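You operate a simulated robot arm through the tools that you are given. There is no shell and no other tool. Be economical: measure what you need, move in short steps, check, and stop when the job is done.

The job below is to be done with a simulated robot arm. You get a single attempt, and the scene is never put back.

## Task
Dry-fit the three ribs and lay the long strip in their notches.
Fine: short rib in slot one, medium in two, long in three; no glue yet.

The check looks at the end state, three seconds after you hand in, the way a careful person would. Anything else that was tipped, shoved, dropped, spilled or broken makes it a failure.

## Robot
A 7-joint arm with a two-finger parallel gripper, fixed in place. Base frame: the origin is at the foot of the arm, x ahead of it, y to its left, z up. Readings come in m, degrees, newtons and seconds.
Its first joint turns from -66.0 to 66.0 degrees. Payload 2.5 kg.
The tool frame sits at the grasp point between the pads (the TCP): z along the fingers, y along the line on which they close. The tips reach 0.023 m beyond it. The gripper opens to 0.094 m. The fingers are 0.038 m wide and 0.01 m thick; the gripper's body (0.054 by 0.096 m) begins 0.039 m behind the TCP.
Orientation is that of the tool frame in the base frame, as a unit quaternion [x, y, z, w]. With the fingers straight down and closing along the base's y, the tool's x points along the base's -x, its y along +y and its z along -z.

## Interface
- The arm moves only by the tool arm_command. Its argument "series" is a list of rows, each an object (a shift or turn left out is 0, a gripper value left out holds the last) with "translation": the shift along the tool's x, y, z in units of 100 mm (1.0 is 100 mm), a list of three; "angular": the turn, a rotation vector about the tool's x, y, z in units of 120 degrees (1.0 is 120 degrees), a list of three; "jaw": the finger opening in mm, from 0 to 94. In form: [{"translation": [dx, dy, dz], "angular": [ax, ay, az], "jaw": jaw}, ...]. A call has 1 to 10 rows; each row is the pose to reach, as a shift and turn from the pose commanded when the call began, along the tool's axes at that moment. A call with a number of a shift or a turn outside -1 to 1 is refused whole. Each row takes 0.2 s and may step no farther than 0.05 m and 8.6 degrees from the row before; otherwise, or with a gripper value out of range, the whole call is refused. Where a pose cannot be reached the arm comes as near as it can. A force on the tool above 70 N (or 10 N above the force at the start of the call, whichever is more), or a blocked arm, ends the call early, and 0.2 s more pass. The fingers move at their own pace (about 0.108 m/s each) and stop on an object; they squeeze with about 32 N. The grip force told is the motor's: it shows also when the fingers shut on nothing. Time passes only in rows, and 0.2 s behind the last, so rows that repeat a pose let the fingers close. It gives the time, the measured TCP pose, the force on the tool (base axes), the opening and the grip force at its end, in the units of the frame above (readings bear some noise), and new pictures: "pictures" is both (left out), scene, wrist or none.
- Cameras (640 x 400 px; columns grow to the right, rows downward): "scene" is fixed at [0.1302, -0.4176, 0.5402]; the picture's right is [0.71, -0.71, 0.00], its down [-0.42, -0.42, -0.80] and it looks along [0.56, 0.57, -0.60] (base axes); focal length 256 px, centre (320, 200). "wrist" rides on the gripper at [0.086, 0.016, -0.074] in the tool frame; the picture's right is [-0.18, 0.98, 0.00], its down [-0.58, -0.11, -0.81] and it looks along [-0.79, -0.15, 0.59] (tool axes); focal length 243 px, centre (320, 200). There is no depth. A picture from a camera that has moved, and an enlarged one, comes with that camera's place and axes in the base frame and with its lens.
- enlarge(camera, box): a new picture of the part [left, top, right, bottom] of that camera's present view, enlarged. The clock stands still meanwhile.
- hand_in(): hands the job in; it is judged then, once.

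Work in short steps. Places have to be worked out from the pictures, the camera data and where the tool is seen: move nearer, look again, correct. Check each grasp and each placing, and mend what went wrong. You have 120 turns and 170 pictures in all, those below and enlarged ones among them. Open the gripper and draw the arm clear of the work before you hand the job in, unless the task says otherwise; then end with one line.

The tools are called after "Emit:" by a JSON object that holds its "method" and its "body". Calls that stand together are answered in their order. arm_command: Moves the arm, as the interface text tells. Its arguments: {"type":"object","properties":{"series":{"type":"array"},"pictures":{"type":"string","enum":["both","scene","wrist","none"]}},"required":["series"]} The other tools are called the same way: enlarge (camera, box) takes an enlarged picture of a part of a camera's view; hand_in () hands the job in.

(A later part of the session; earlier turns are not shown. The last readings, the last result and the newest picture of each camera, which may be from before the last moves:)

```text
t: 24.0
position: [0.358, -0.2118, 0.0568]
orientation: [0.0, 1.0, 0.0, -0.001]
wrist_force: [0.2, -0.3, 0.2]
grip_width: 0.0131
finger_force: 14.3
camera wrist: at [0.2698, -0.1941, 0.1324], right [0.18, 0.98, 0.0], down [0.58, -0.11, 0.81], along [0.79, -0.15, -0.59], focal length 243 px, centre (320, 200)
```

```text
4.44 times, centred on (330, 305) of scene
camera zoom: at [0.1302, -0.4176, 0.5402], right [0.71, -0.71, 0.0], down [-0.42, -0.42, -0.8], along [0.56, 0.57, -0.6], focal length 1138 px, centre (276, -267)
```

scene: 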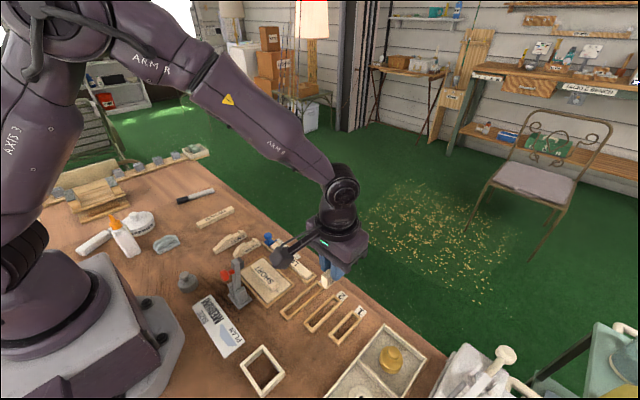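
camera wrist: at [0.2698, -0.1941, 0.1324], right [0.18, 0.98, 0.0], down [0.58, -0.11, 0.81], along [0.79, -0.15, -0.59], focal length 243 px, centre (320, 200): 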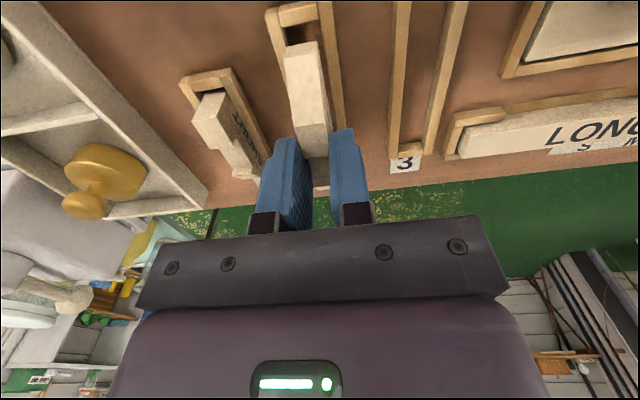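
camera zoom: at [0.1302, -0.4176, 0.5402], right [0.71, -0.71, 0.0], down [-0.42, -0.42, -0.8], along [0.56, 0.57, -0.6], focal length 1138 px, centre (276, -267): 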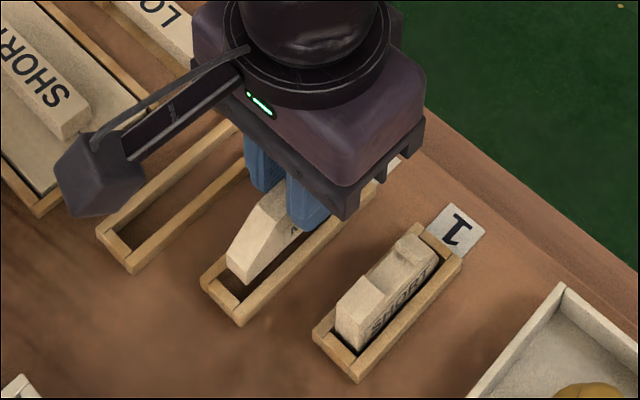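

Rib is ≈1 mm to the -y side of centre; correct and lower in.

Emit:
{"method": "arm_command", "body": {"series": [{"translation": [0, 0.009, 0]}, {"translation": [0, 0.009, 0.06]}, {"translation": [0, 0.009, 0.1]}, {"translation": [0, 0.009, 0.13]}], "pictures": "wrist"}}

Emit:
{"method": "enlarge", "body": {"camera": "wrist", "box": [250, 20, 370, 140]}}

```text
t: 25.0
position: [0.3579, -0.2099, 0.0443]
orientation: [0.001, 1.0, 0.0, 0.001]
wrist_force: [-3.8, 2.4, 10.5]
grip_width: 0.0133
finger_force: 13.7
camera wrist: at [0.2697, -0.1935, 0.1199], right [0.18, 0.98, 0.0], down [0.58, -0.11, 0.81], along [0.79, -0.15, -0.59], focal length 243 px, centre (320, 200)
```

wrist: 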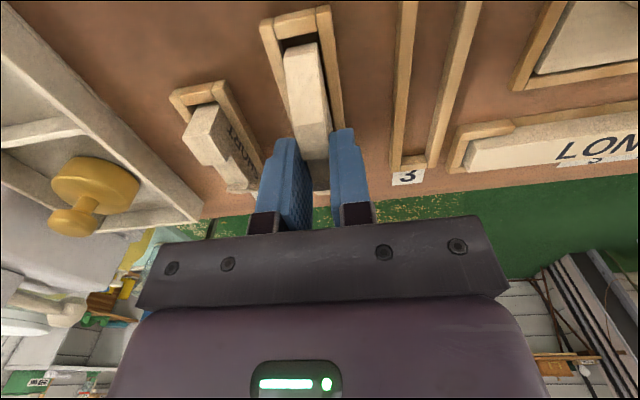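

```text
3.33 times, centred on (310, 80) of wrist
camera zoom: at [0.2697, -0.1935, 0.1199], right [0.18, 0.98, 0.0], down [0.58, -0.11, 0.81], along [0.79, -0.15, -0.59], focal length 809 px, centre (353, 600)
```

zoom: 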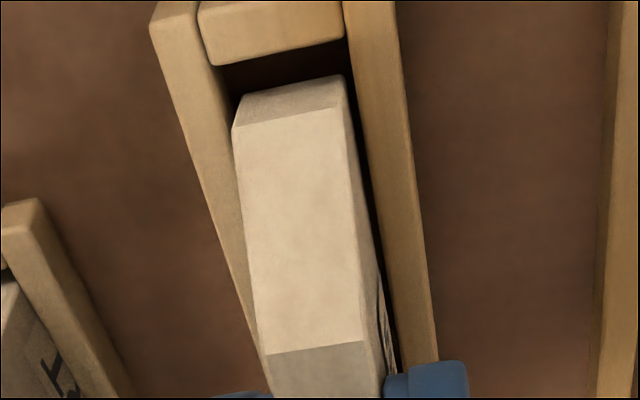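

Contact came about 3 mm early; the far end probably catches the far bar (near gap is ~5 mm). Raise, shift 2.5 mm toward the base, and lower again.

Emit:
{"method": "arm_command", "body": {"series": [{"translation": [0, 0, -0.08]}, {"translation": [0.025, 0, -0.08]}, {"translation": [0.025, 0, -0.03]}, {"translation": [0.025, 0, 0.0]}, {"translation": [0.025, 0, 0.02]}], "pictures": "wrist"}}

Emit:
{"method": "enlarge", "body": {"camera": "wrist", "box": [250, 20, 370, 140]}}

```text
t: 26.2
position: [0.3555, -0.2095, 0.042]
orientation: [0.0, 1.0, 0.0, 0.0]
wrist_force: [-0.6, 0.0, 0.1]
grip_width: 0.0131
finger_force: 14.0
camera wrist: at [0.2672, -0.1931, 0.1175], right [0.18, 0.98, 0.0], down [0.58, -0.11, 0.81], along [0.79, -0.15, -0.59], focal length 243 px, centre (320, 200)
```

wrist: 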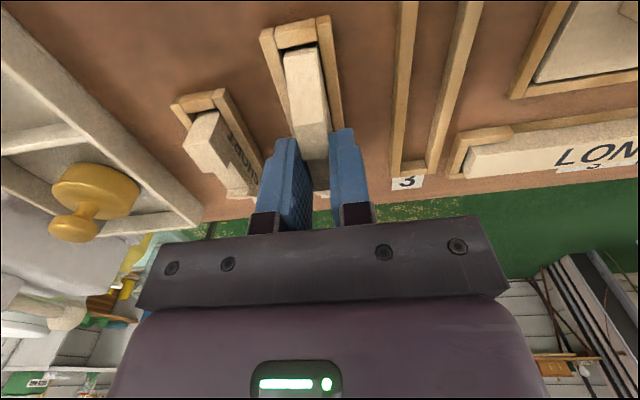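

```text
3.33 times, centred on (310, 80) of wrist
camera zoom: at [0.2672, -0.1931, 0.1175], right [0.18, 0.98, 0.0], down [0.58, -0.11, 0.81], along [0.79, -0.15, -0.59], focal length 809 px, centre (353, 600)
```

zoom: 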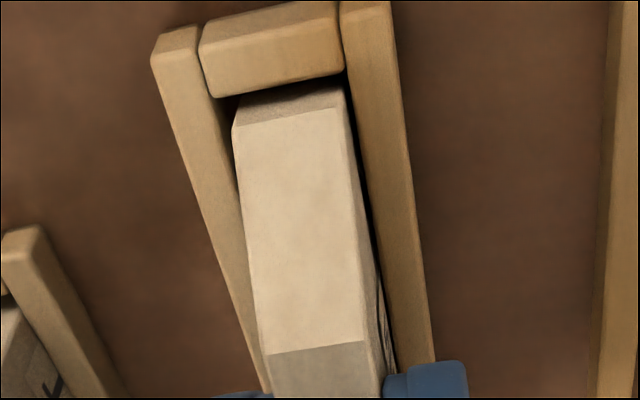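

Seated now with no force. Final touch-down and release.

Emit:
{"method": "arm_command", "body": {"series": [{"translation": [0, 0, 0.006]}, {"jaw": 20, "translation": [0, 0, 0.006]}, {"jaw": 32, "translation": [0, 0, 0.006]}, {"jaw": 32, "translation": [0, 0, 0.006]}, {"translation": [0, 0, -0.25]}, {"translation": [0, 0, -0.6]}, {"translation": [0, 0, -0.8]}], "pictures": "wrist"}}

Emit:
{"method": "enlarge", "body": {"camera": "wrist", "box": [220, 0, 420, 160]}}

```text
t: 27.8
position: [0.3552, -0.208, 0.1228]
orientation: [0.001, 1.0, 0.001, 0.0]
wrist_force: [-0.3, -0.7, -0.7]
grip_width: 0.0318
finger_force: 0.0
camera wrist: at [0.2673, -0.193, 0.1979], right [0.18, 0.98, 0.0], down [0.58, -0.11, 0.81], along [0.79, -0.15, -0.59], focal length 243 px, centre (320, 200)
```

wrist: 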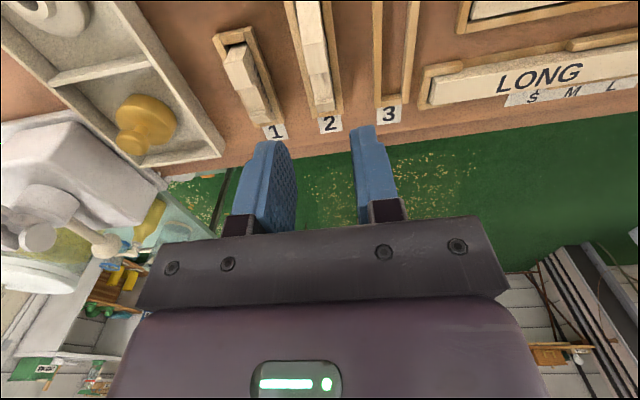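

```text
2.50 times, centred on (320, 80) of wrist
camera zoom: at [0.2673, -0.193, 0.1979], right [0.18, 0.98, 0.0], down [0.58, -0.11, 0.81], along [0.79, -0.15, -0.59], focal length 606 px, centre (320, 500)
```

zoom: 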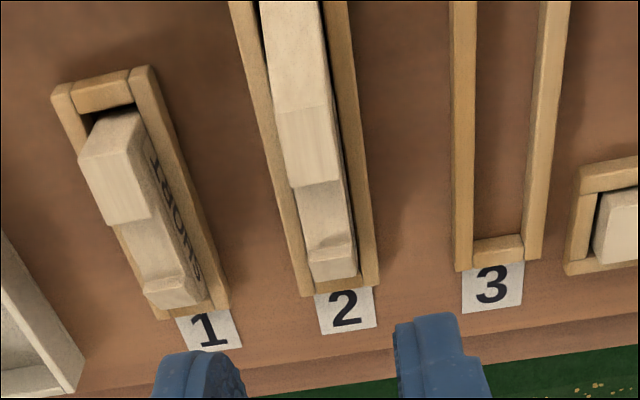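

Slots 1 and 2 look good. Now for the long rib (≈x 0.327, y 0.122).

Emit:
{"method": "arm_command", "body": {"series": [{"translation": [0, 0.3, -0.3]}, {"translation": [0, 0.7, -0.4]}, {"translation": [0, 1.0, -0.4]}], "pictures": "none"}}

Emit:
{"method": "arm_command", "body": {"series": [{"translation": [0, 0.45, 0]}, {"translation": [0, 0.9, 0]}, {"translation": [0.1, 1.0, 0]}], "pictures": "none"}}

Emit:
{"method": "arm_command", "body": {"series": [{"translation": [0, 0.45, 0]}, {"translation": [0.1, 0.9, 0]}, {"translation": [0.18, 1.0, 0]}], "pictures": "none"}}

Emit:
{"method": "arm_command", "body": {"series": [{"translation": [0, 0.3, 0.2]}, {"translation": [0, 0.3, 0.6]}], "pictures": "wrist"}}

Emit:
{"method": "enlarge", "body": {"camera": "wrist", "box": [200, 0, 440, 200]}}

```text
t: 28.6
position: [0.3544, -0.1092, 0.1633]
orientation: [0.001, 1.0, 0.0, 0.0]
wrist_force: [1.1, 0.7, -0.8]
grip_width: 0.032
finger_force: 0.1
```

```text
t: 29.4
position: [0.3446, -0.0097, 0.1632]
orientation: [0.0, 1.0, 0.0, 0.0]
wrist_force: [-0.4, -0.5, 0.0]
grip_width: 0.0321
finger_force: 0.0
```

```text
t: 30.2
position: [0.3259, 0.091, 0.1627]
orientation: [0.001, 1.0, -0.001, 0.001]
wrist_force: [-0.1, -0.2, -0.4]
grip_width: 0.0323
finger_force: 0.0
```

```text
t: 30.8
position: [0.3261, 0.1194, 0.1026]
orientation: [0.0, 1.0, 0.0, 0.002]
wrist_force: [0.8, -0.1, -0.1]
grip_width: 0.0321
finger_force: 0.1
camera wrist: at [0.2385, 0.1366, 0.1769], right [0.18, 0.98, 0.0], down [0.58, -0.11, 0.81], along [0.79, -0.15, -0.59], focal length 243 px, centre (320, 200)
```

wrist: 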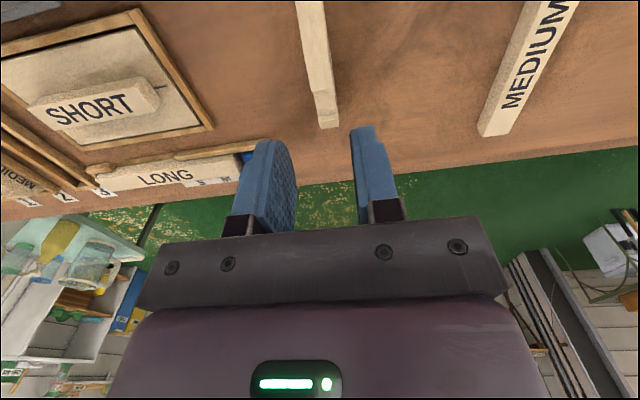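

```text
2.00 times, centred on (320, 100) of wrist
camera zoom: at [0.2385, 0.1366, 0.1769], right [0.18, 0.98, 0.0], down [0.58, -0.11, 0.81], along [0.79, -0.15, -0.59], focal length 485 px, centre (320, 400)
```

zoom: 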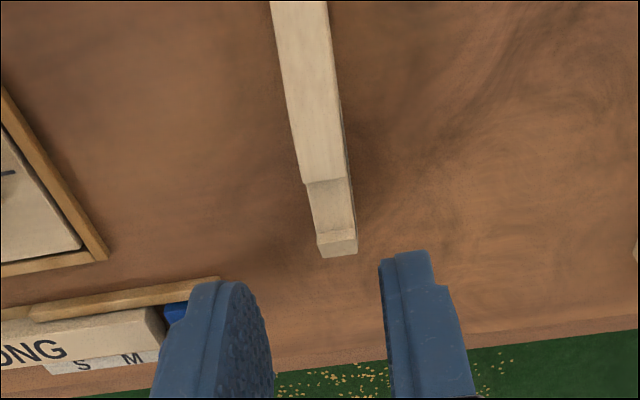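

Long rib centre y≈0.123, notch centre x≈0.3285. Align, descend and grip.

Emit:
{"method": "arm_command", "body": {"series": [{"translation": [-0.02, 0.031, 0.25], "jaw": 36}, {"translation": [-0.02, 0.031, 0.45]}, {"translation": [-0.02, 0.031, 0.597]}, {"translation": [-0.02, 0.031, 0.597], "jaw": 8}, {"translation": [-0.02, 0.031, 0.597], "jaw": 8}, {"translation": [-0.02, 0.031, 0.597], "jaw": 8}], "pictures": "wrist"}}

Emit:
{"method": "enlarge", "body": {"camera": "wrist", "box": [220, 0, 420, 200]}}

```text
t: 32.2
position: [0.3278, 0.1237, 0.0418]
orientation: [0.0, 1.0, 0.0, -0.001]
wrist_force: [-0.2, -0.2, 0.2]
grip_width: 0.0132
finger_force: 13.8
camera wrist: at [0.241, 0.1397, 0.1179], right [0.18, 0.98, 0.0], down [0.58, -0.11, 0.81], along [0.79, -0.15, -0.59], focal length 243 px, centre (320, 200)
```

wrist: 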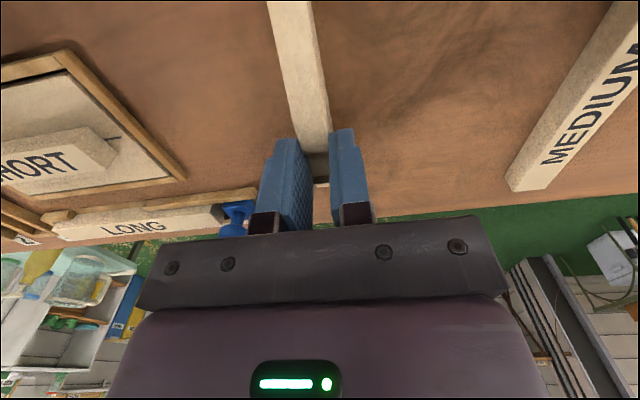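

```text
2.00 times, centred on (320, 100) of wrist
camera zoom: at [0.241, 0.1397, 0.1179], right [0.18, 0.98, 0.0], down [0.58, -0.11, 0.81], along [0.79, -0.15, -0.59], focal length 485 px, centre (320, 400)
```

zoom: 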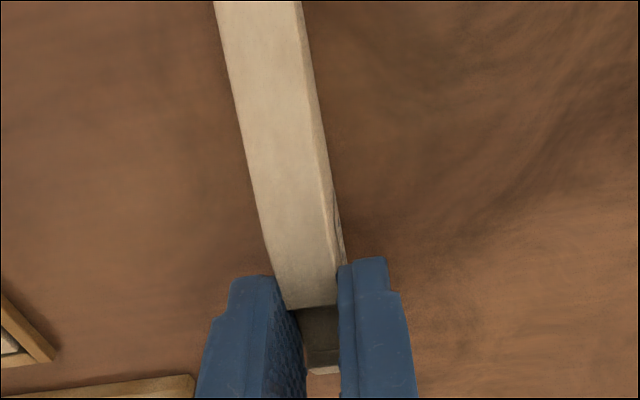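

Long rib gripped. Lift and carry to slot 3 (target ≈0.3545, -0.156).

Emit:
{"method": "arm_command", "body": {"series": [{"translation": [0, 0, -0.3]}, {"translation": [0, 0, -0.7]}, {"translation": [0, -0.2, -1.0]}, {"translation": [0, -0.6, -1.0]}, {"translation": [0, -0.8, -1.0]}], "pictures": "none"}}

Emit:
{"method": "arm_command", "body": {"series": [{"translation": [0, -0.4, -0.1]}, {"translation": [0, -0.8, -0.2]}, {"translation": [-0.1, -1.0, -0.3]}], "pictures": "none"}}

Emit:
{"method": "arm_command", "body": {"series": [{"translation": [0, -0.4, 0]}, {"translation": [-0.1, -0.8, 0.2]}, {"translation": [-0.165, -0.99, 0.5]}, {"translation": [-0.165, -0.99, 0.8]}], "pictures": "wrist"}}

Emit:
{"method": "enlarge", "body": {"camera": "wrist", "box": [220, 0, 420, 200]}}

Emit:
{"method": "enlarge", "body": {"camera": "scene", "box": [260, 250, 380, 350]}}

```text
t: 33.4
position: [0.3287, 0.0431, 0.1433]
orientation: [-0.001, 1.0, 0.0, 0.0]
wrist_force: [-0.1, -0.1, -0.3]
grip_width: 0.0133
finger_force: 14.2
```

```text
t: 34.2
position: [0.3379, -0.0564, 0.1727]
orientation: [-0.001, 1.0, 0.0, -0.001]
wrist_force: [0.8, 0.3, -0.2]
grip_width: 0.0129
finger_force: 14.5
```

```text
t: 35.2
position: [0.3554, -0.1553, 0.0915]
orientation: [-0.001, 1.0, 0.0, 0.0]
wrist_force: [0.2, -0.6, -0.2]
grip_width: 0.013
finger_force: 13.9
camera wrist: at [0.2677, -0.139, 0.1683], right [0.18, 0.98, 0.0], down [0.58, -0.11, 0.81], along [0.79, -0.15, -0.59], focal length 243 px, centre (320, 200)
```

wrist: 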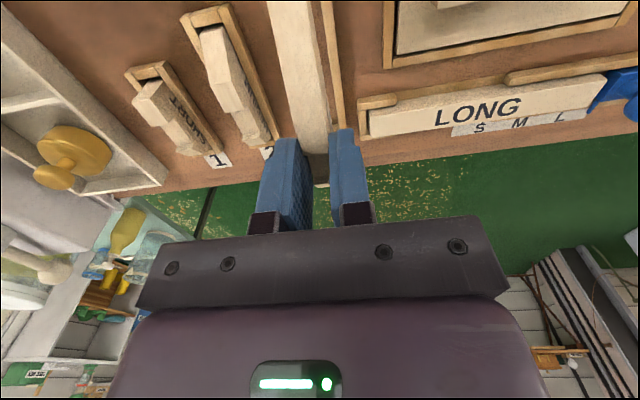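

```text
2.00 times, centred on (320, 100) of wrist
camera zoom: at [0.2677, -0.139, 0.1683], right [0.18, 0.98, 0.0], down [0.58, -0.11, 0.81], along [0.79, -0.15, -0.59], focal length 485 px, centre (320, 400)
```

zoom: 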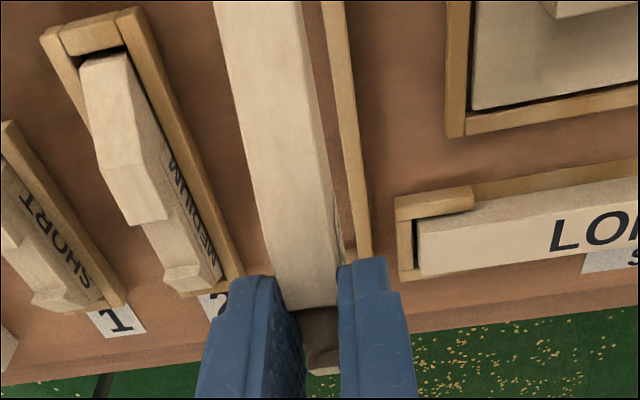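

```text
4.00 times, centred on (320, 300) of scene
camera zoom: at [0.1302, -0.4176, 0.5402], right [0.71, -0.71, 0.0], down [-0.42, -0.42, -0.8], along [0.56, 0.57, -0.6], focal length 1024 px, centre (320, -200)
```

zoom: 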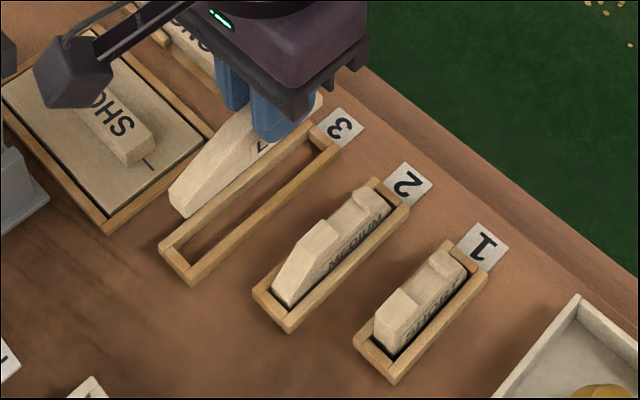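

Slot 3's +y wall suggests centre y≈-0.154; shift +1.5 mm and lower to just above the frame.

Emit:
{"method": "arm_command", "body": {"series": [{"translation": [0, 0.015, 0.2]}, {"translation": [0, 0.015, 0.345]}], "pictures": "wrist"}}

Emit:
{"method": "enlarge", "body": {"camera": "wrist", "box": [240, 0, 400, 160]}}

Emit:
{"method": "enlarge", "body": {"camera": "scene", "box": [270, 265, 350, 345]}}

```text
t: 35.8
position: [0.3554, -0.1549, 0.0585]
orientation: [0.0, 1.0, 0.0, -0.001]
wrist_force: [0.3, 0.3, -0.3]
grip_width: 0.0129
finger_force: 14.1
camera wrist: at [0.2677, -0.138, 0.1337], right [0.18, 0.98, 0.0], down [0.58, -0.11, 0.81], along [0.79, -0.15, -0.59], focal length 243 px, centre (320, 200)
```

wrist: 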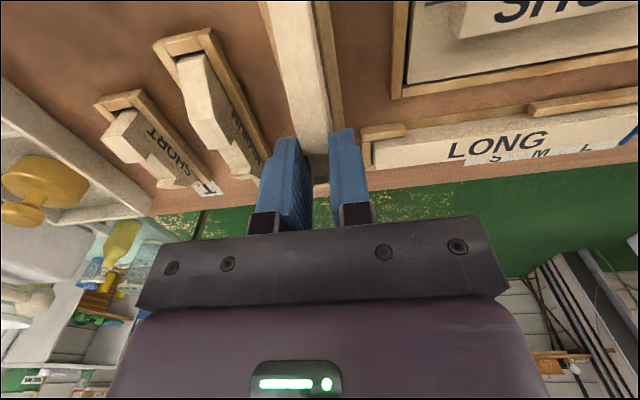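

```text
2.50 times, centred on (320, 80) of wrist
camera zoom: at [0.2677, -0.138, 0.1337], right [0.18, 0.98, 0.0], down [0.58, -0.11, 0.81], along [0.79, -0.15, -0.59], focal length 606 px, centre (320, 500)
```

zoom: 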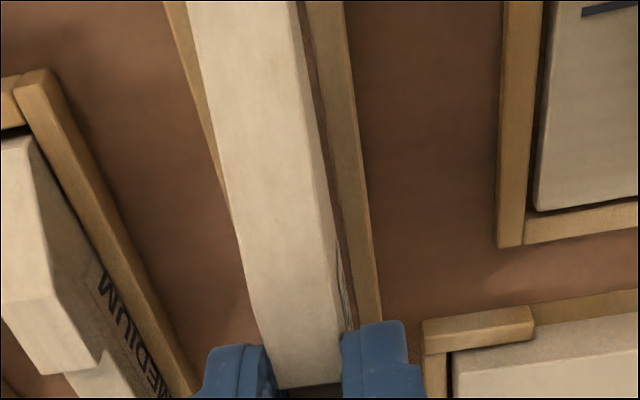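

```text
5.00 times, centred on (310, 305) of scene
camera zoom: at [0.1302, -0.4176, 0.5402], right [0.71, -0.71, 0.0], down [-0.42, -0.42, -0.8], along [0.56, 0.57, -0.6], focal length 1280 px, centre (370, -325)
```

zoom: 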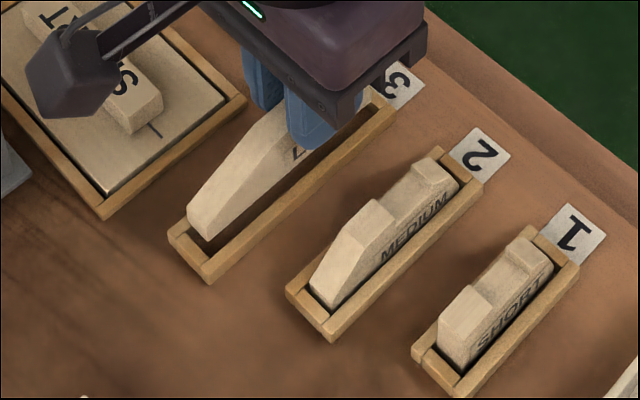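

Rib is within ~1 mm laterally; shift +0.7 mm and lower watching force.

Emit:
{"method": "arm_command", "body": {"series": [{"translation": [0, 0.007, 0.04]}, {"translation": [0, 0.007, 0.08]}, {"translation": [0, 0.007, 0.11]}, {"translation": [0, 0.007, 0.135]}, {"translation": [0, 0.007, 0.155]}], "pictures": "wrist"}}

Emit:
{"method": "enlarge", "body": {"camera": "scene", "box": [270, 265, 350, 345]}}

```text
t: 37.0
position: [0.3553, -0.1534, 0.043]
orientation: [0.001, 1.0, 0.0, 0.0]
wrist_force: [-0.1, 0.1, -0.2]
grip_width: 0.0133
finger_force: 13.4
camera wrist: at [0.2676, -0.1371, 0.1182], right [0.18, 0.98, 0.0], down [0.58, -0.11, 0.81], along [0.79, -0.15, -0.59], focal length 243 px, centre (320, 200)
```

wrist: 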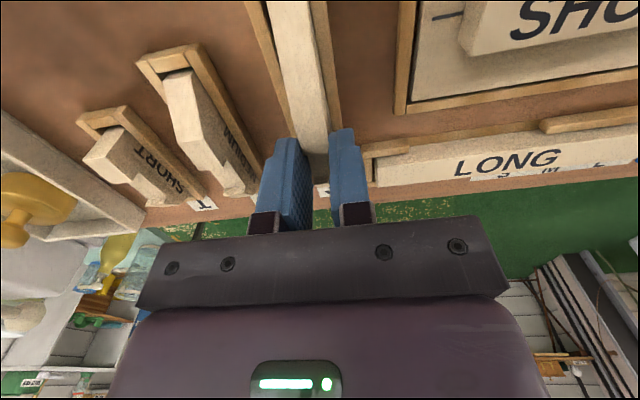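

```text
5.00 times, centred on (310, 305) of scene
camera zoom: at [0.1302, -0.4176, 0.5402], right [0.71, -0.71, 0.0], down [-0.42, -0.42, -0.8], along [0.56, 0.57, -0.6], focal length 1280 px, centre (370, -325)
```

zoom: 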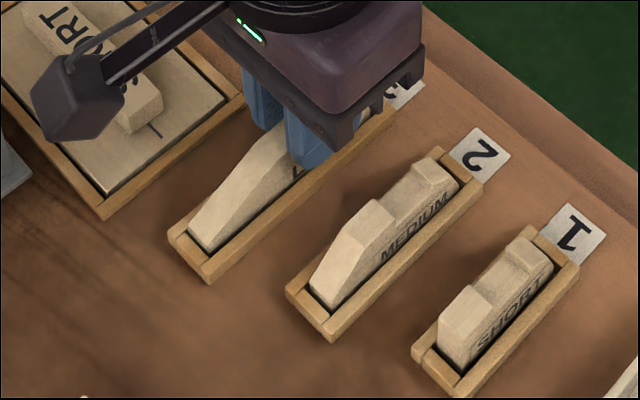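

Seated fully with no force. Touch down and release with only a small opening (tray end nearby).

Emit:
{"method": "arm_command", "body": {"series": [{"translation": [0, 0, 0.006]}, {"jaw": 18, "translation": [0, 0, 0.006]}, {"jaw": 23, "translation": [0, 0, 0.006]}, {"jaw": 23, "translation": [0, 0, 0.006]}, {"translation": [0, 0, -0.25]}, {"translation": [0, 0, -0.6]}, {"translation": [0, 0, -1.0]}], "pictures": "none"}}

Emit:
{"method": "arm_command", "body": {"series": [{"translation": [0.5, 0, 0]}, {"translation": [0.9, 0.2, 0]}], "pictures": "wrist"}}

Emit:
{"method": "enlarge", "body": {"camera": "wrist", "box": [120, 0, 440, 200]}}

Emit:
{"method": "enlarge", "body": {"camera": "scene", "box": [240, 230, 380, 340]}}

```text
t: 38.6
position: [0.3558, -0.1521, 0.143]
orientation: [0.001, 1.0, 0.001, 0.001]
wrist_force: [0.1, -0.2, 0.8]
grip_width: 0.0232
finger_force: 0.1
```

```text
t: 39.2
position: [0.2661, -0.1332, 0.1433]
orientation: [-0.001, 1.0, 0.0, 0.0]
wrist_force: [-0.4, 1.0, 0.3]
grip_width: 0.0232
finger_force: 0.0
camera wrist: at [0.1784, -0.1164, 0.2192], right [0.18, 0.98, 0.0], down [0.58, -0.11, 0.81], along [0.79, -0.15, -0.59], focal length 243 px, centre (320, 200)
```

wrist: 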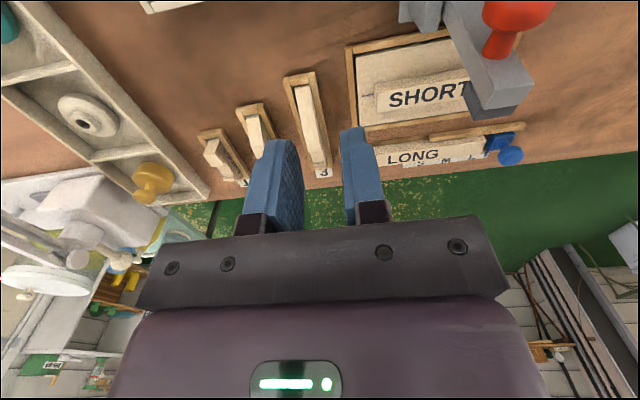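

```text
2.00 times, centred on (280, 100) of wrist
camera zoom: at [0.1784, -0.1164, 0.2192], right [0.18, 0.98, 0.0], down [0.58, -0.11, 0.81], along [0.79, -0.15, -0.59], focal length 485 px, centre (400, 400)
```

zoom: 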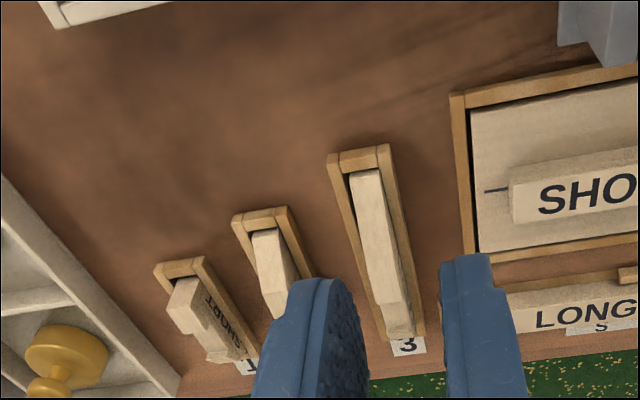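

```text
3.64 times, centred on (310, 285) of scene
camera zoom: at [0.1303, -0.4176, 0.5402], right [0.71, -0.71, 0.0], down [-0.42, -0.42, -0.8], along [0.56, 0.57, -0.6], focal length 931 px, centre (356, -109)
```

zoom: 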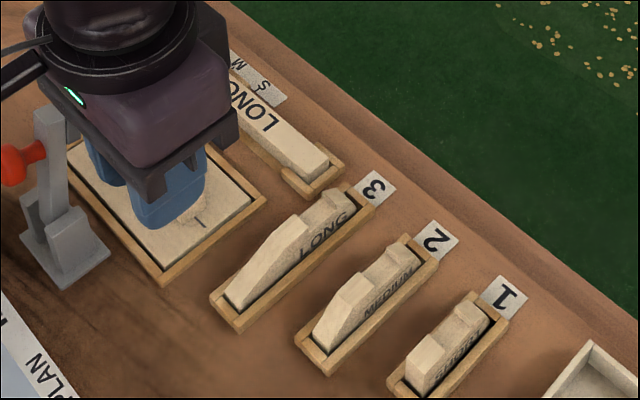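

All three ribs are seated with notches in line. Next the LONG strip: move above its tray at a safe height and rotate the tool 90° so the fingers close across it.

Emit:
{"method": "arm_command", "body": {"series": [{"translation": [0, 0, -0.3]}, {"translation": [-0.4, 0, -0.3]}, {"translation": [-0.8, 0.2, -0.3]}, {"translation": [-1.0, 0.6, -0.3]}], "pictures": "none"}}

Emit:
{"method": "arm_command", "body": {"series": [{"angular": [0, 0, 0.07]}, {"angular": [0, 0, 0.14]}, {"angular": [0, 0, 0.21]}, {"angular": [0, 0, 0.28]}, {"angular": [0, 0, 0.35]}, {"angular": [0, 0, 0.42]}, {"angular": [0, 0, 0.49]}, {"angular": [0, 0, 0.56]}, {"angular": [0, 0, 0.63]}, {"angular": [0, 0, 0.7]}], "pictures": "none"}}

Emit:
{"method": "arm_command", "body": {"series": [{"angular": [0, 0, 0.05]}], "pictures": "both"}}

```text
t: 40.2
position: [0.3667, -0.0724, 0.1729]
orientation: [0.0, 1.0, 0.0, 0.001]
wrist_force: [-0.2, -0.4, -0.5]
grip_width: 0.0228
finger_force: 0.1
```

```text
t: 42.4
position: [0.365, -0.0728, 0.1724]
orientation: [0.669, 0.743, -0.001, 0.0]
wrist_force: [-0.2, 0.2, 0.7]
grip_width: 0.0232
finger_force: 0.0
```

```text
t: 42.8
position: [0.3649, -0.0739, 0.1736]
orientation: [0.708, 0.706, 0.0, 0.0]
wrist_force: [0.8, -0.6, -0.5]
grip_width: 0.023
finger_force: 0.1
camera wrist: at [0.3806, 0.0135, 0.248], right [0.98, -0.19, 0.0], down [-0.11, -0.58, 0.81], along [-0.15, -0.79, -0.59], focal length 243 px, centre (320, 200)
```

scene: 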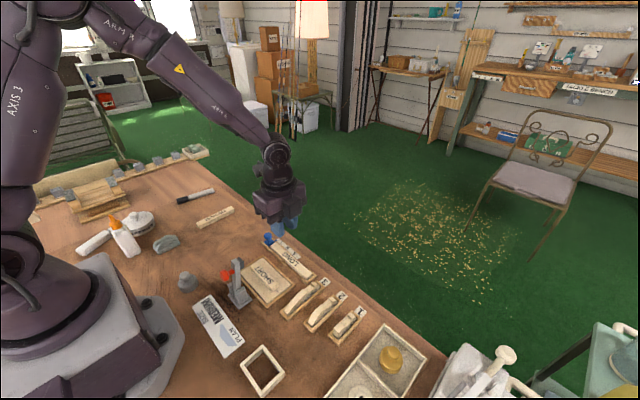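
wrist: 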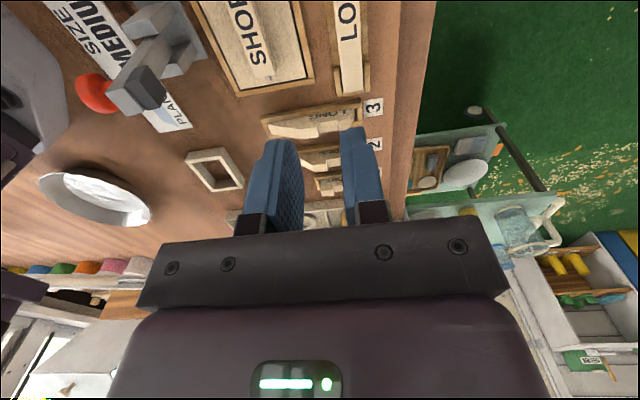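

Rotation succeeded. Enlarge to measure the strip.

Emit:
{"method": "enlarge", "body": {"camera": "wrist", "box": [240, 0, 420, 200]}}

Emit:
{"method": "enlarge", "body": {"camera": "scene", "box": [255, 225, 365, 345]}}

```text
2.00 times, centred on (330, 100) of wrist
camera zoom: at [0.3806, 0.0135, 0.248], right [0.98, -0.19, 0.0], down [-0.11, -0.58, 0.81], along [-0.15, -0.79, -0.59], focal length 485 px, centre (300, 400)
```

zoom: 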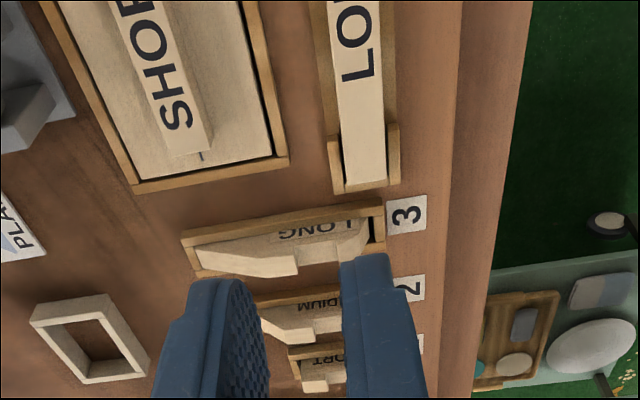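

```text
3.33 times, centred on (310, 285) of scene
camera zoom: at [0.1302, -0.4176, 0.5402], right [0.71, -0.71, 0.0], down [-0.42, -0.42, -0.8], along [0.56, 0.57, -0.6], focal length 853 px, centre (353, -83)
```

zoom: 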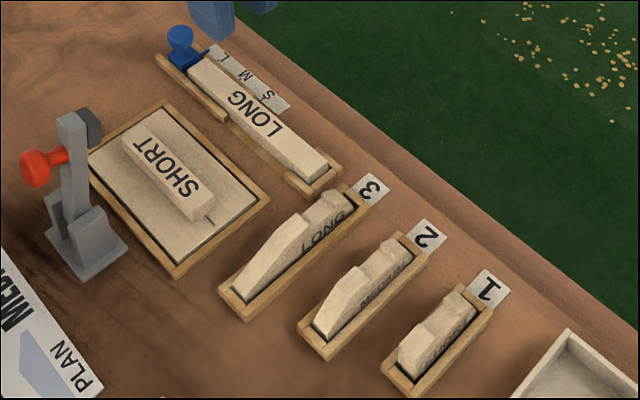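

The near wall of the tray has a finger gap around y -0.03…-0.107. I move back (+y) to view the whole tray up close.

Emit:
{"method": "arm_command", "body": {"series": [{"translation": [0.4, 0.1, 0]}, {"translation": [0.7, 0.2, 0.3]}], "pictures": "wrist"}}

Emit:
{"method": "enlarge", "body": {"camera": "wrist", "box": [230, 0, 390, 140]}}

```text
t: 43.4
position: [0.3855, -0.0037, 0.1431]
orientation: [0.707, 0.707, -0.001, 0.0]
wrist_force: [0.4, 0.2, -0.7]
grip_width: 0.0231
finger_force: 0.1
camera wrist: at [0.4003, 0.0826, 0.2175], right [0.98, -0.18, 0.0], down [-0.11, -0.58, 0.81], along [-0.15, -0.79, -0.59], focal length 243 px, centre (320, 200)
```

wrist: 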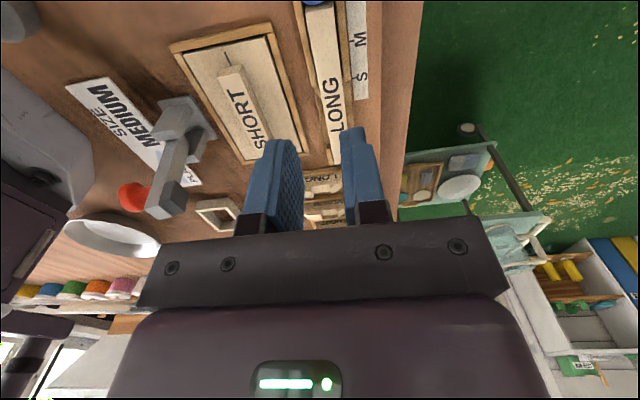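

```text
2.86 times, centred on (310, 70) of wrist
camera zoom: at [0.4003, 0.0826, 0.2175], right [0.98, -0.18, 0.0], down [-0.11, -0.58, 0.81], along [-0.15, -0.79, -0.59], focal length 693 px, centre (349, 571)
```

zoom: 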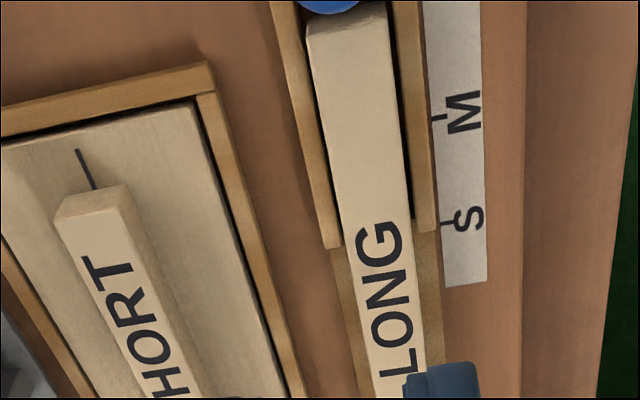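

Strip: ~18.5 mm wide, x≈0.389, y from 0.030 to -0.120; side gaps from y≈-0.026 to -0.107. I'll grip at y≈-0.073 so that the fingers land between ribs 1 and 2 when placing. Move above it.

Emit:
{"method": "arm_command", "body": {"series": [{"translation": [-0.4, 0.03, 0], "jaw": 38}, {"translation": [-0.69, 0.035, 0.2], "jaw": 38}, {"translation": [-0.69, 0.035, 0.65], "jaw": 38}], "pictures": "both"}}

Emit:
{"method": "enlarge", "body": {"camera": "wrist", "box": [220, 0, 420, 200]}}

Emit:
{"method": "enlarge", "body": {"camera": "scene", "box": [240, 225, 350, 310]}}

```text
t: 44.2
position: [0.3885, -0.0723, 0.0774]
orientation: [0.707, 0.707, 0.0, 0.001]
wrist_force: [-0.1, -0.4, 0.2]
grip_width: 0.038
finger_force: 0.0
camera wrist: at [0.4042, 0.0139, 0.1529], right [0.98, -0.18, 0.0], down [-0.11, -0.58, 0.81], along [-0.15, -0.79, -0.59], focal length 243 px, centre (320, 200)
```

scene: 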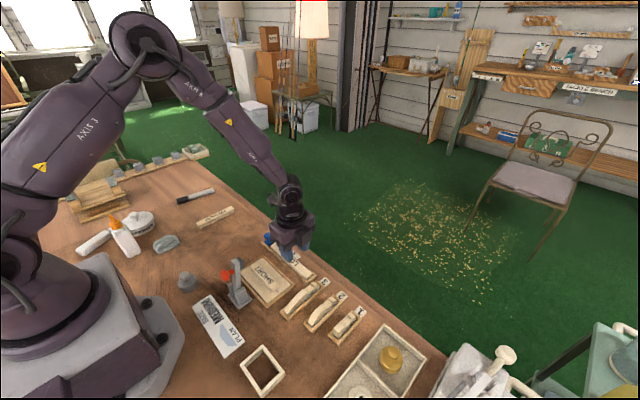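
wrist: 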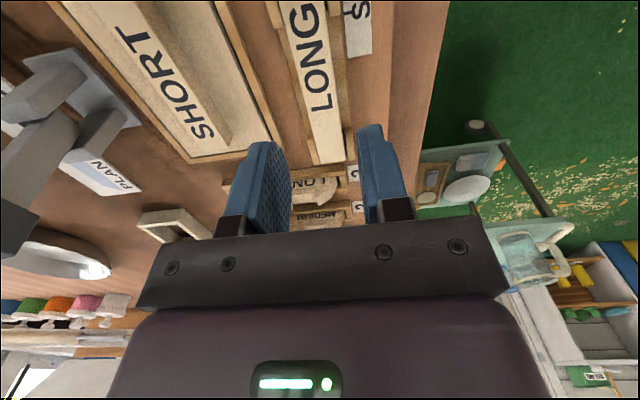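

```text
2.00 times, centred on (320, 100) of wrist
camera zoom: at [0.4042, 0.0139, 0.1529], right [0.98, -0.18, 0.0], down [-0.11, -0.58, 0.81], along [-0.15, -0.79, -0.59], focal length 485 px, centre (320, 400)
```

zoom: 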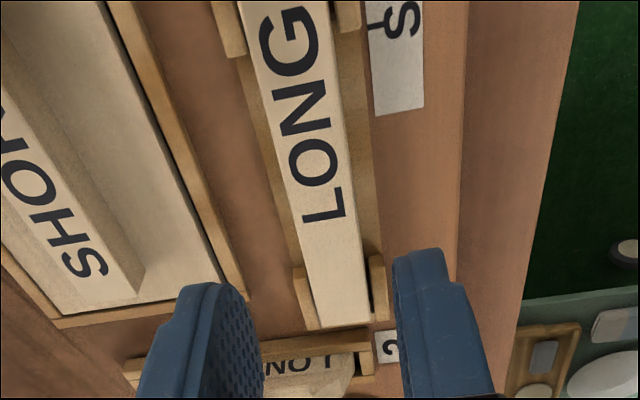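

```text
4.71 times, centred on (295, 268) of scene
camera zoom: at [0.1302, -0.4176, 0.5402], right [0.71, -0.71, 0.0], down [-0.42, -0.42, -0.8], along [0.56, 0.57, -0.6], focal length 1204 px, centre (438, -118)
```

zoom: 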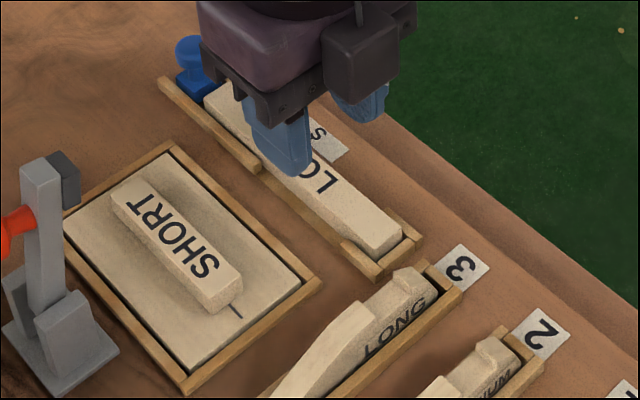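

Side gap ends near y≈-0.09, so grip at y≈-0.066 instead. Shift and descend carefully, tips to ~z 0.013.

Emit:
{"method": "arm_command", "body": {"series": [{"translation": [0.06, 0.008, 0.1]}, {"translation": [0.06, 0.008, 0.3]}, {"translation": [0.06, 0.008, 0.38]}, {"translation": [0.06, 0.008, 0.42]}], "pictures": "both"}}

Emit:
{"method": "enlarge", "body": {"camera": "wrist", "box": [220, 0, 420, 200]}}

Emit:
{"method": "enlarge", "body": {"camera": "scene", "box": [255, 225, 345, 295]}}

```text
t: 45.2
position: [0.3887, -0.0659, 0.0357]
orientation: [0.708, 0.706, 0.0, 0.0]
wrist_force: [0.4, -0.4, -0.2]
grip_width: 0.038
finger_force: 0.0
camera wrist: at [0.4046, 0.0203, 0.1109], right [0.98, -0.18, 0.0], down [-0.11, -0.58, 0.81], along [-0.15, -0.79, -0.59], focal length 243 px, centre (320, 200)
```

scene: 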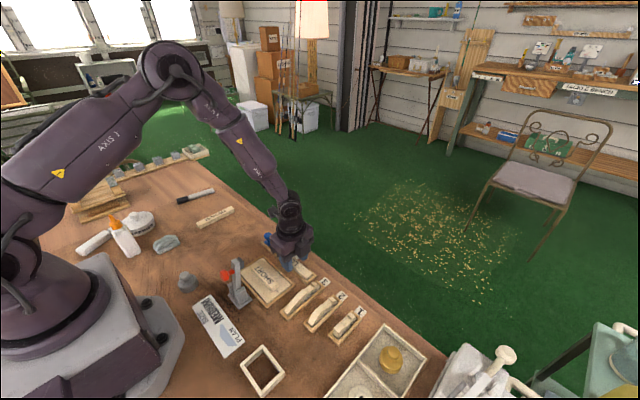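
wrist: 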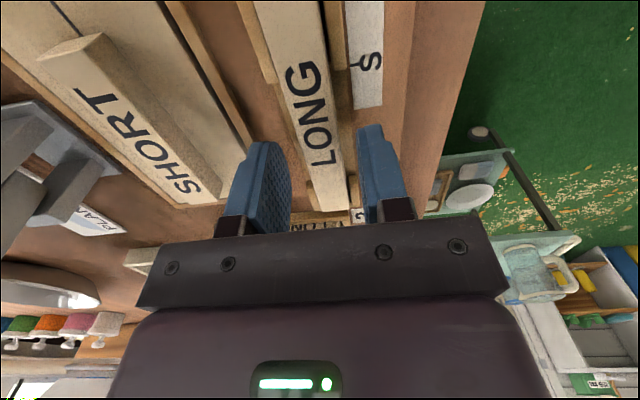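

```text
2.00 times, centred on (320, 100) of wrist
camera zoom: at [0.4046, 0.0203, 0.1109], right [0.98, -0.18, 0.0], down [-0.11, -0.58, 0.81], along [-0.15, -0.79, -0.59], focal length 485 px, centre (320, 400)
```

zoom: 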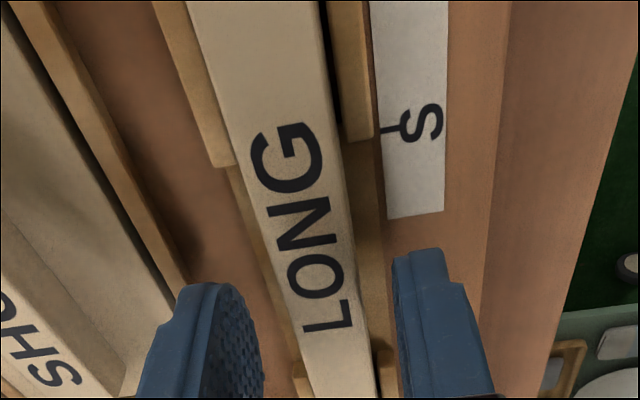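

```text
5.71 times, centred on (300, 260) of scene
camera zoom: at [0.1302, -0.4176, 0.5402], right [0.71, -0.71, 0.0], down [-0.42, -0.42, -0.8], along [0.56, 0.57, -0.6], focal length 1462 px, centre (434, -143)
```

zoom: 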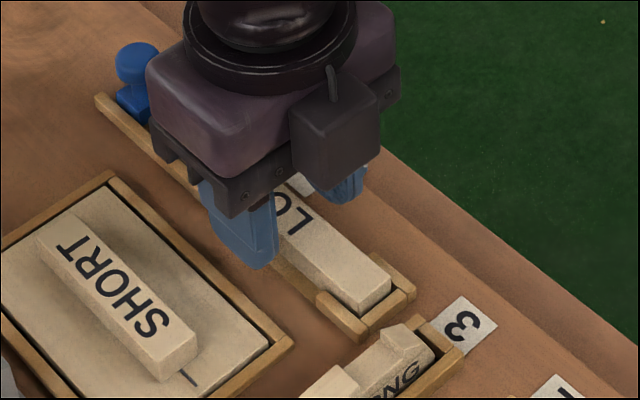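

No contact; fingers flank the strip. Close.

Emit:
{"method": "arm_command", "body": {"series": [{"jaw": 10}, {"jaw": 10}, {"jaw": 10}], "pictures": "none"}}

Emit:
{"method": "enlarge", "body": {"camera": "scene", "box": [255, 225, 345, 295]}}

Emit:
{"method": "enlarge", "body": {"camera": "wrist", "box": [220, 0, 420, 200]}}

```text
t: 46.0
position: [0.3894, -0.0664, 0.0367]
orientation: [0.707, 0.707, 0.0, 0.0]
wrist_force: [-0.2, 0.5, -0.5]
grip_width: 0.0185
finger_force: 16.1
```

```text
5.71 times, centred on (300, 260) of scene
camera zoom: at [0.1302, -0.4176, 0.5402], right [0.71, -0.71, 0.0], down [-0.42, -0.42, -0.8], along [0.56, 0.57, -0.6], focal length 1462 px, centre (434, -143)
```

zoom: 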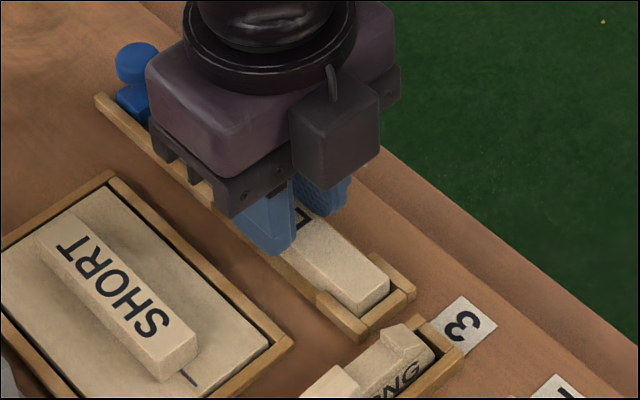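

```text
2.00 times, centred on (320, 100) of wrist
camera zoom: at [0.4045, 0.0204, 0.111], right [0.98, -0.18, 0.0], down [-0.11, -0.58, 0.81], along [-0.15, -0.79, -0.59], focal length 485 px, centre (320, 400)
```

zoom: 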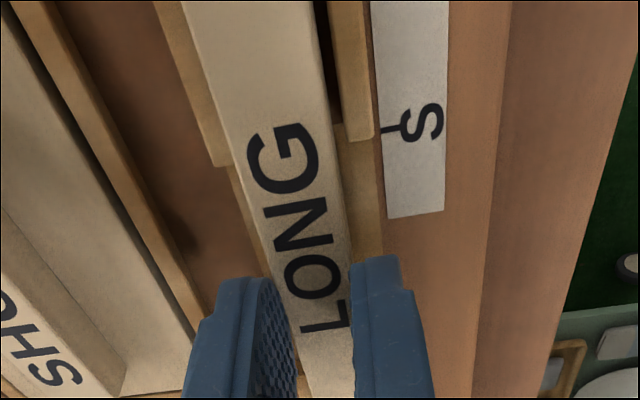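

Strip gripped (18.5 mm). Lift straight up and check.

Emit:
{"method": "arm_command", "body": {"series": [{"translation": [0, 0, -0.1]}, {"translation": [0, 0, -0.3]}, {"translation": [0, 0, -0.6]}, {"translation": [0, 0, -0.9]}], "pictures": "both"}}

Emit:
{"method": "enlarge", "body": {"camera": "scene", "box": [240, 200, 380, 340]}}

```text
t: 47.0
position: [0.3893, -0.0667, 0.1279]
orientation: [0.707, 0.707, 0.0, 0.0]
wrist_force: [-0.5, 0.0, -0.7]
grip_width: 0.0186
finger_force: 15.8
camera wrist: at [0.4042, 0.0208, 0.202], right [0.98, -0.18, 0.0], down [-0.11, -0.58, 0.81], along [-0.15, -0.79, -0.59], focal length 243 px, centre (320, 200)
```

scene: 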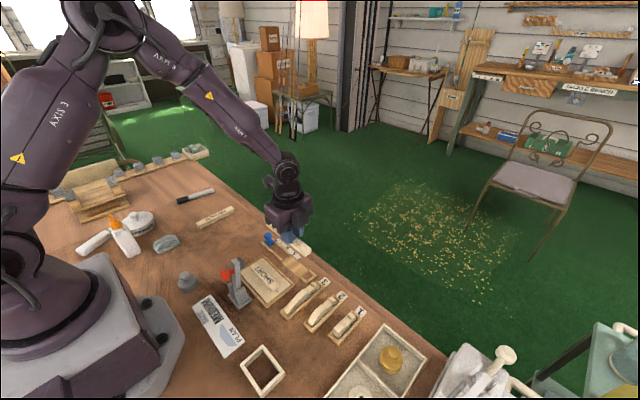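
wrist: 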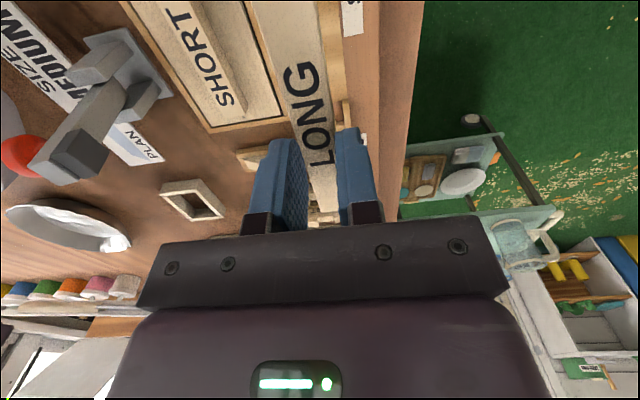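

```text
2.86 times, centred on (310, 270) of scene
camera zoom: at [0.1302, -0.4176, 0.5402], right [0.71, -0.71, 0.0], down [-0.42, -0.42, -0.8], along [0.56, 0.57, -0.6], focal length 731 px, centre (349, 0)
```

zoom: 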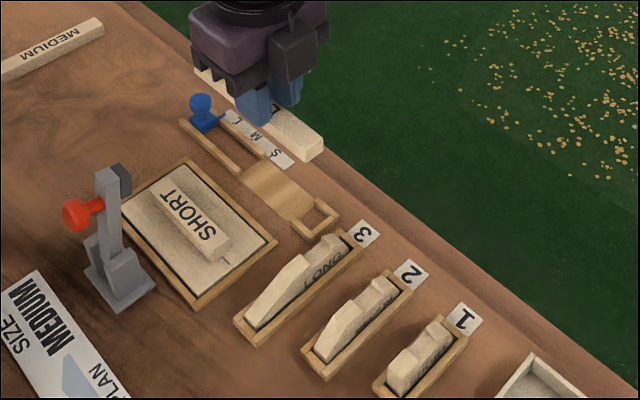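

Strip lifted cleanly. Now measure notch alignment in the scene view.

Emit:
{"method": "enlarge", "body": {"camera": "scene", "box": [300, 270, 370, 340]}}

Emit:
{"method": "enlarge", "body": {"camera": "scene", "box": [330, 300, 370, 340]}}

Emit:
{"method": "enlarge", "body": {"camera": "scene", "box": [305, 285, 345, 325]}}

Emit:
{"method": "enlarge", "body": {"camera": "scene", "box": [290, 270, 330, 310]}}

```text
5.71 times, centred on (335, 305) of scene
camera zoom: at [0.1302, -0.4176, 0.5402], right [0.71, -0.71, 0.0], down [-0.42, -0.42, -0.8], along [0.56, 0.57, -0.6], focal length 1462 px, centre (234, -400)
```

zoom: 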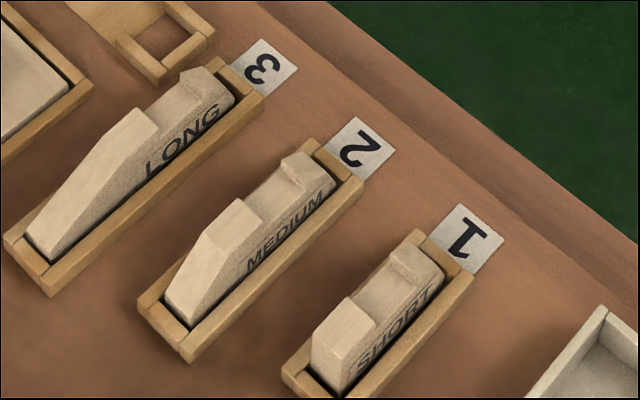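

```text
10.00 times, centred on (350, 320) of scene
camera zoom: at [0.1302, -0.4176, 0.5402], right [0.71, -0.71, 0.0], down [-0.42, -0.42, -0.8], along [0.56, 0.57, -0.6], focal length 2559 px, centre (20, -1000)
```

zoom: 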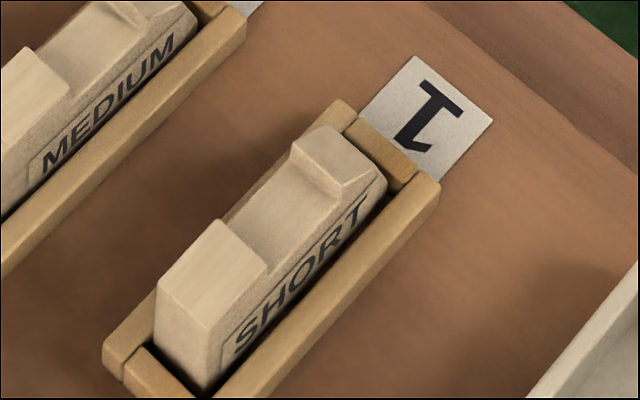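

```text
10.00 times, centred on (325, 305) of scene
camera zoom: at [0.1302, -0.4176, 0.5402], right [0.71, -0.71, 0.0], down [-0.42, -0.42, -0.8], along [0.56, 0.57, -0.6], focal length 2559 px, centre (270, -850)
```

zoom: 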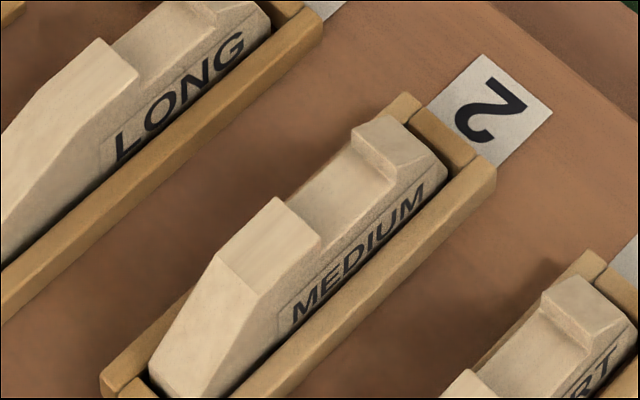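

```text
10.00 times, centred on (310, 290) of scene
camera zoom: at [0.1302, -0.4176, 0.5402], right [0.71, -0.71, 0.0], down [-0.42, -0.42, -0.8], along [0.56, 0.57, -0.6], focal length 2559 px, centre (420, -700)
```

zoom: 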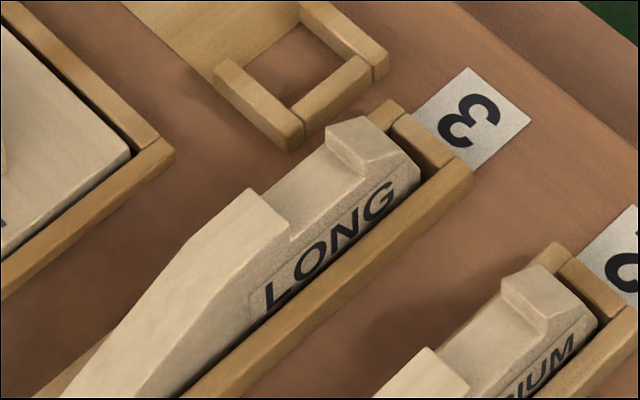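

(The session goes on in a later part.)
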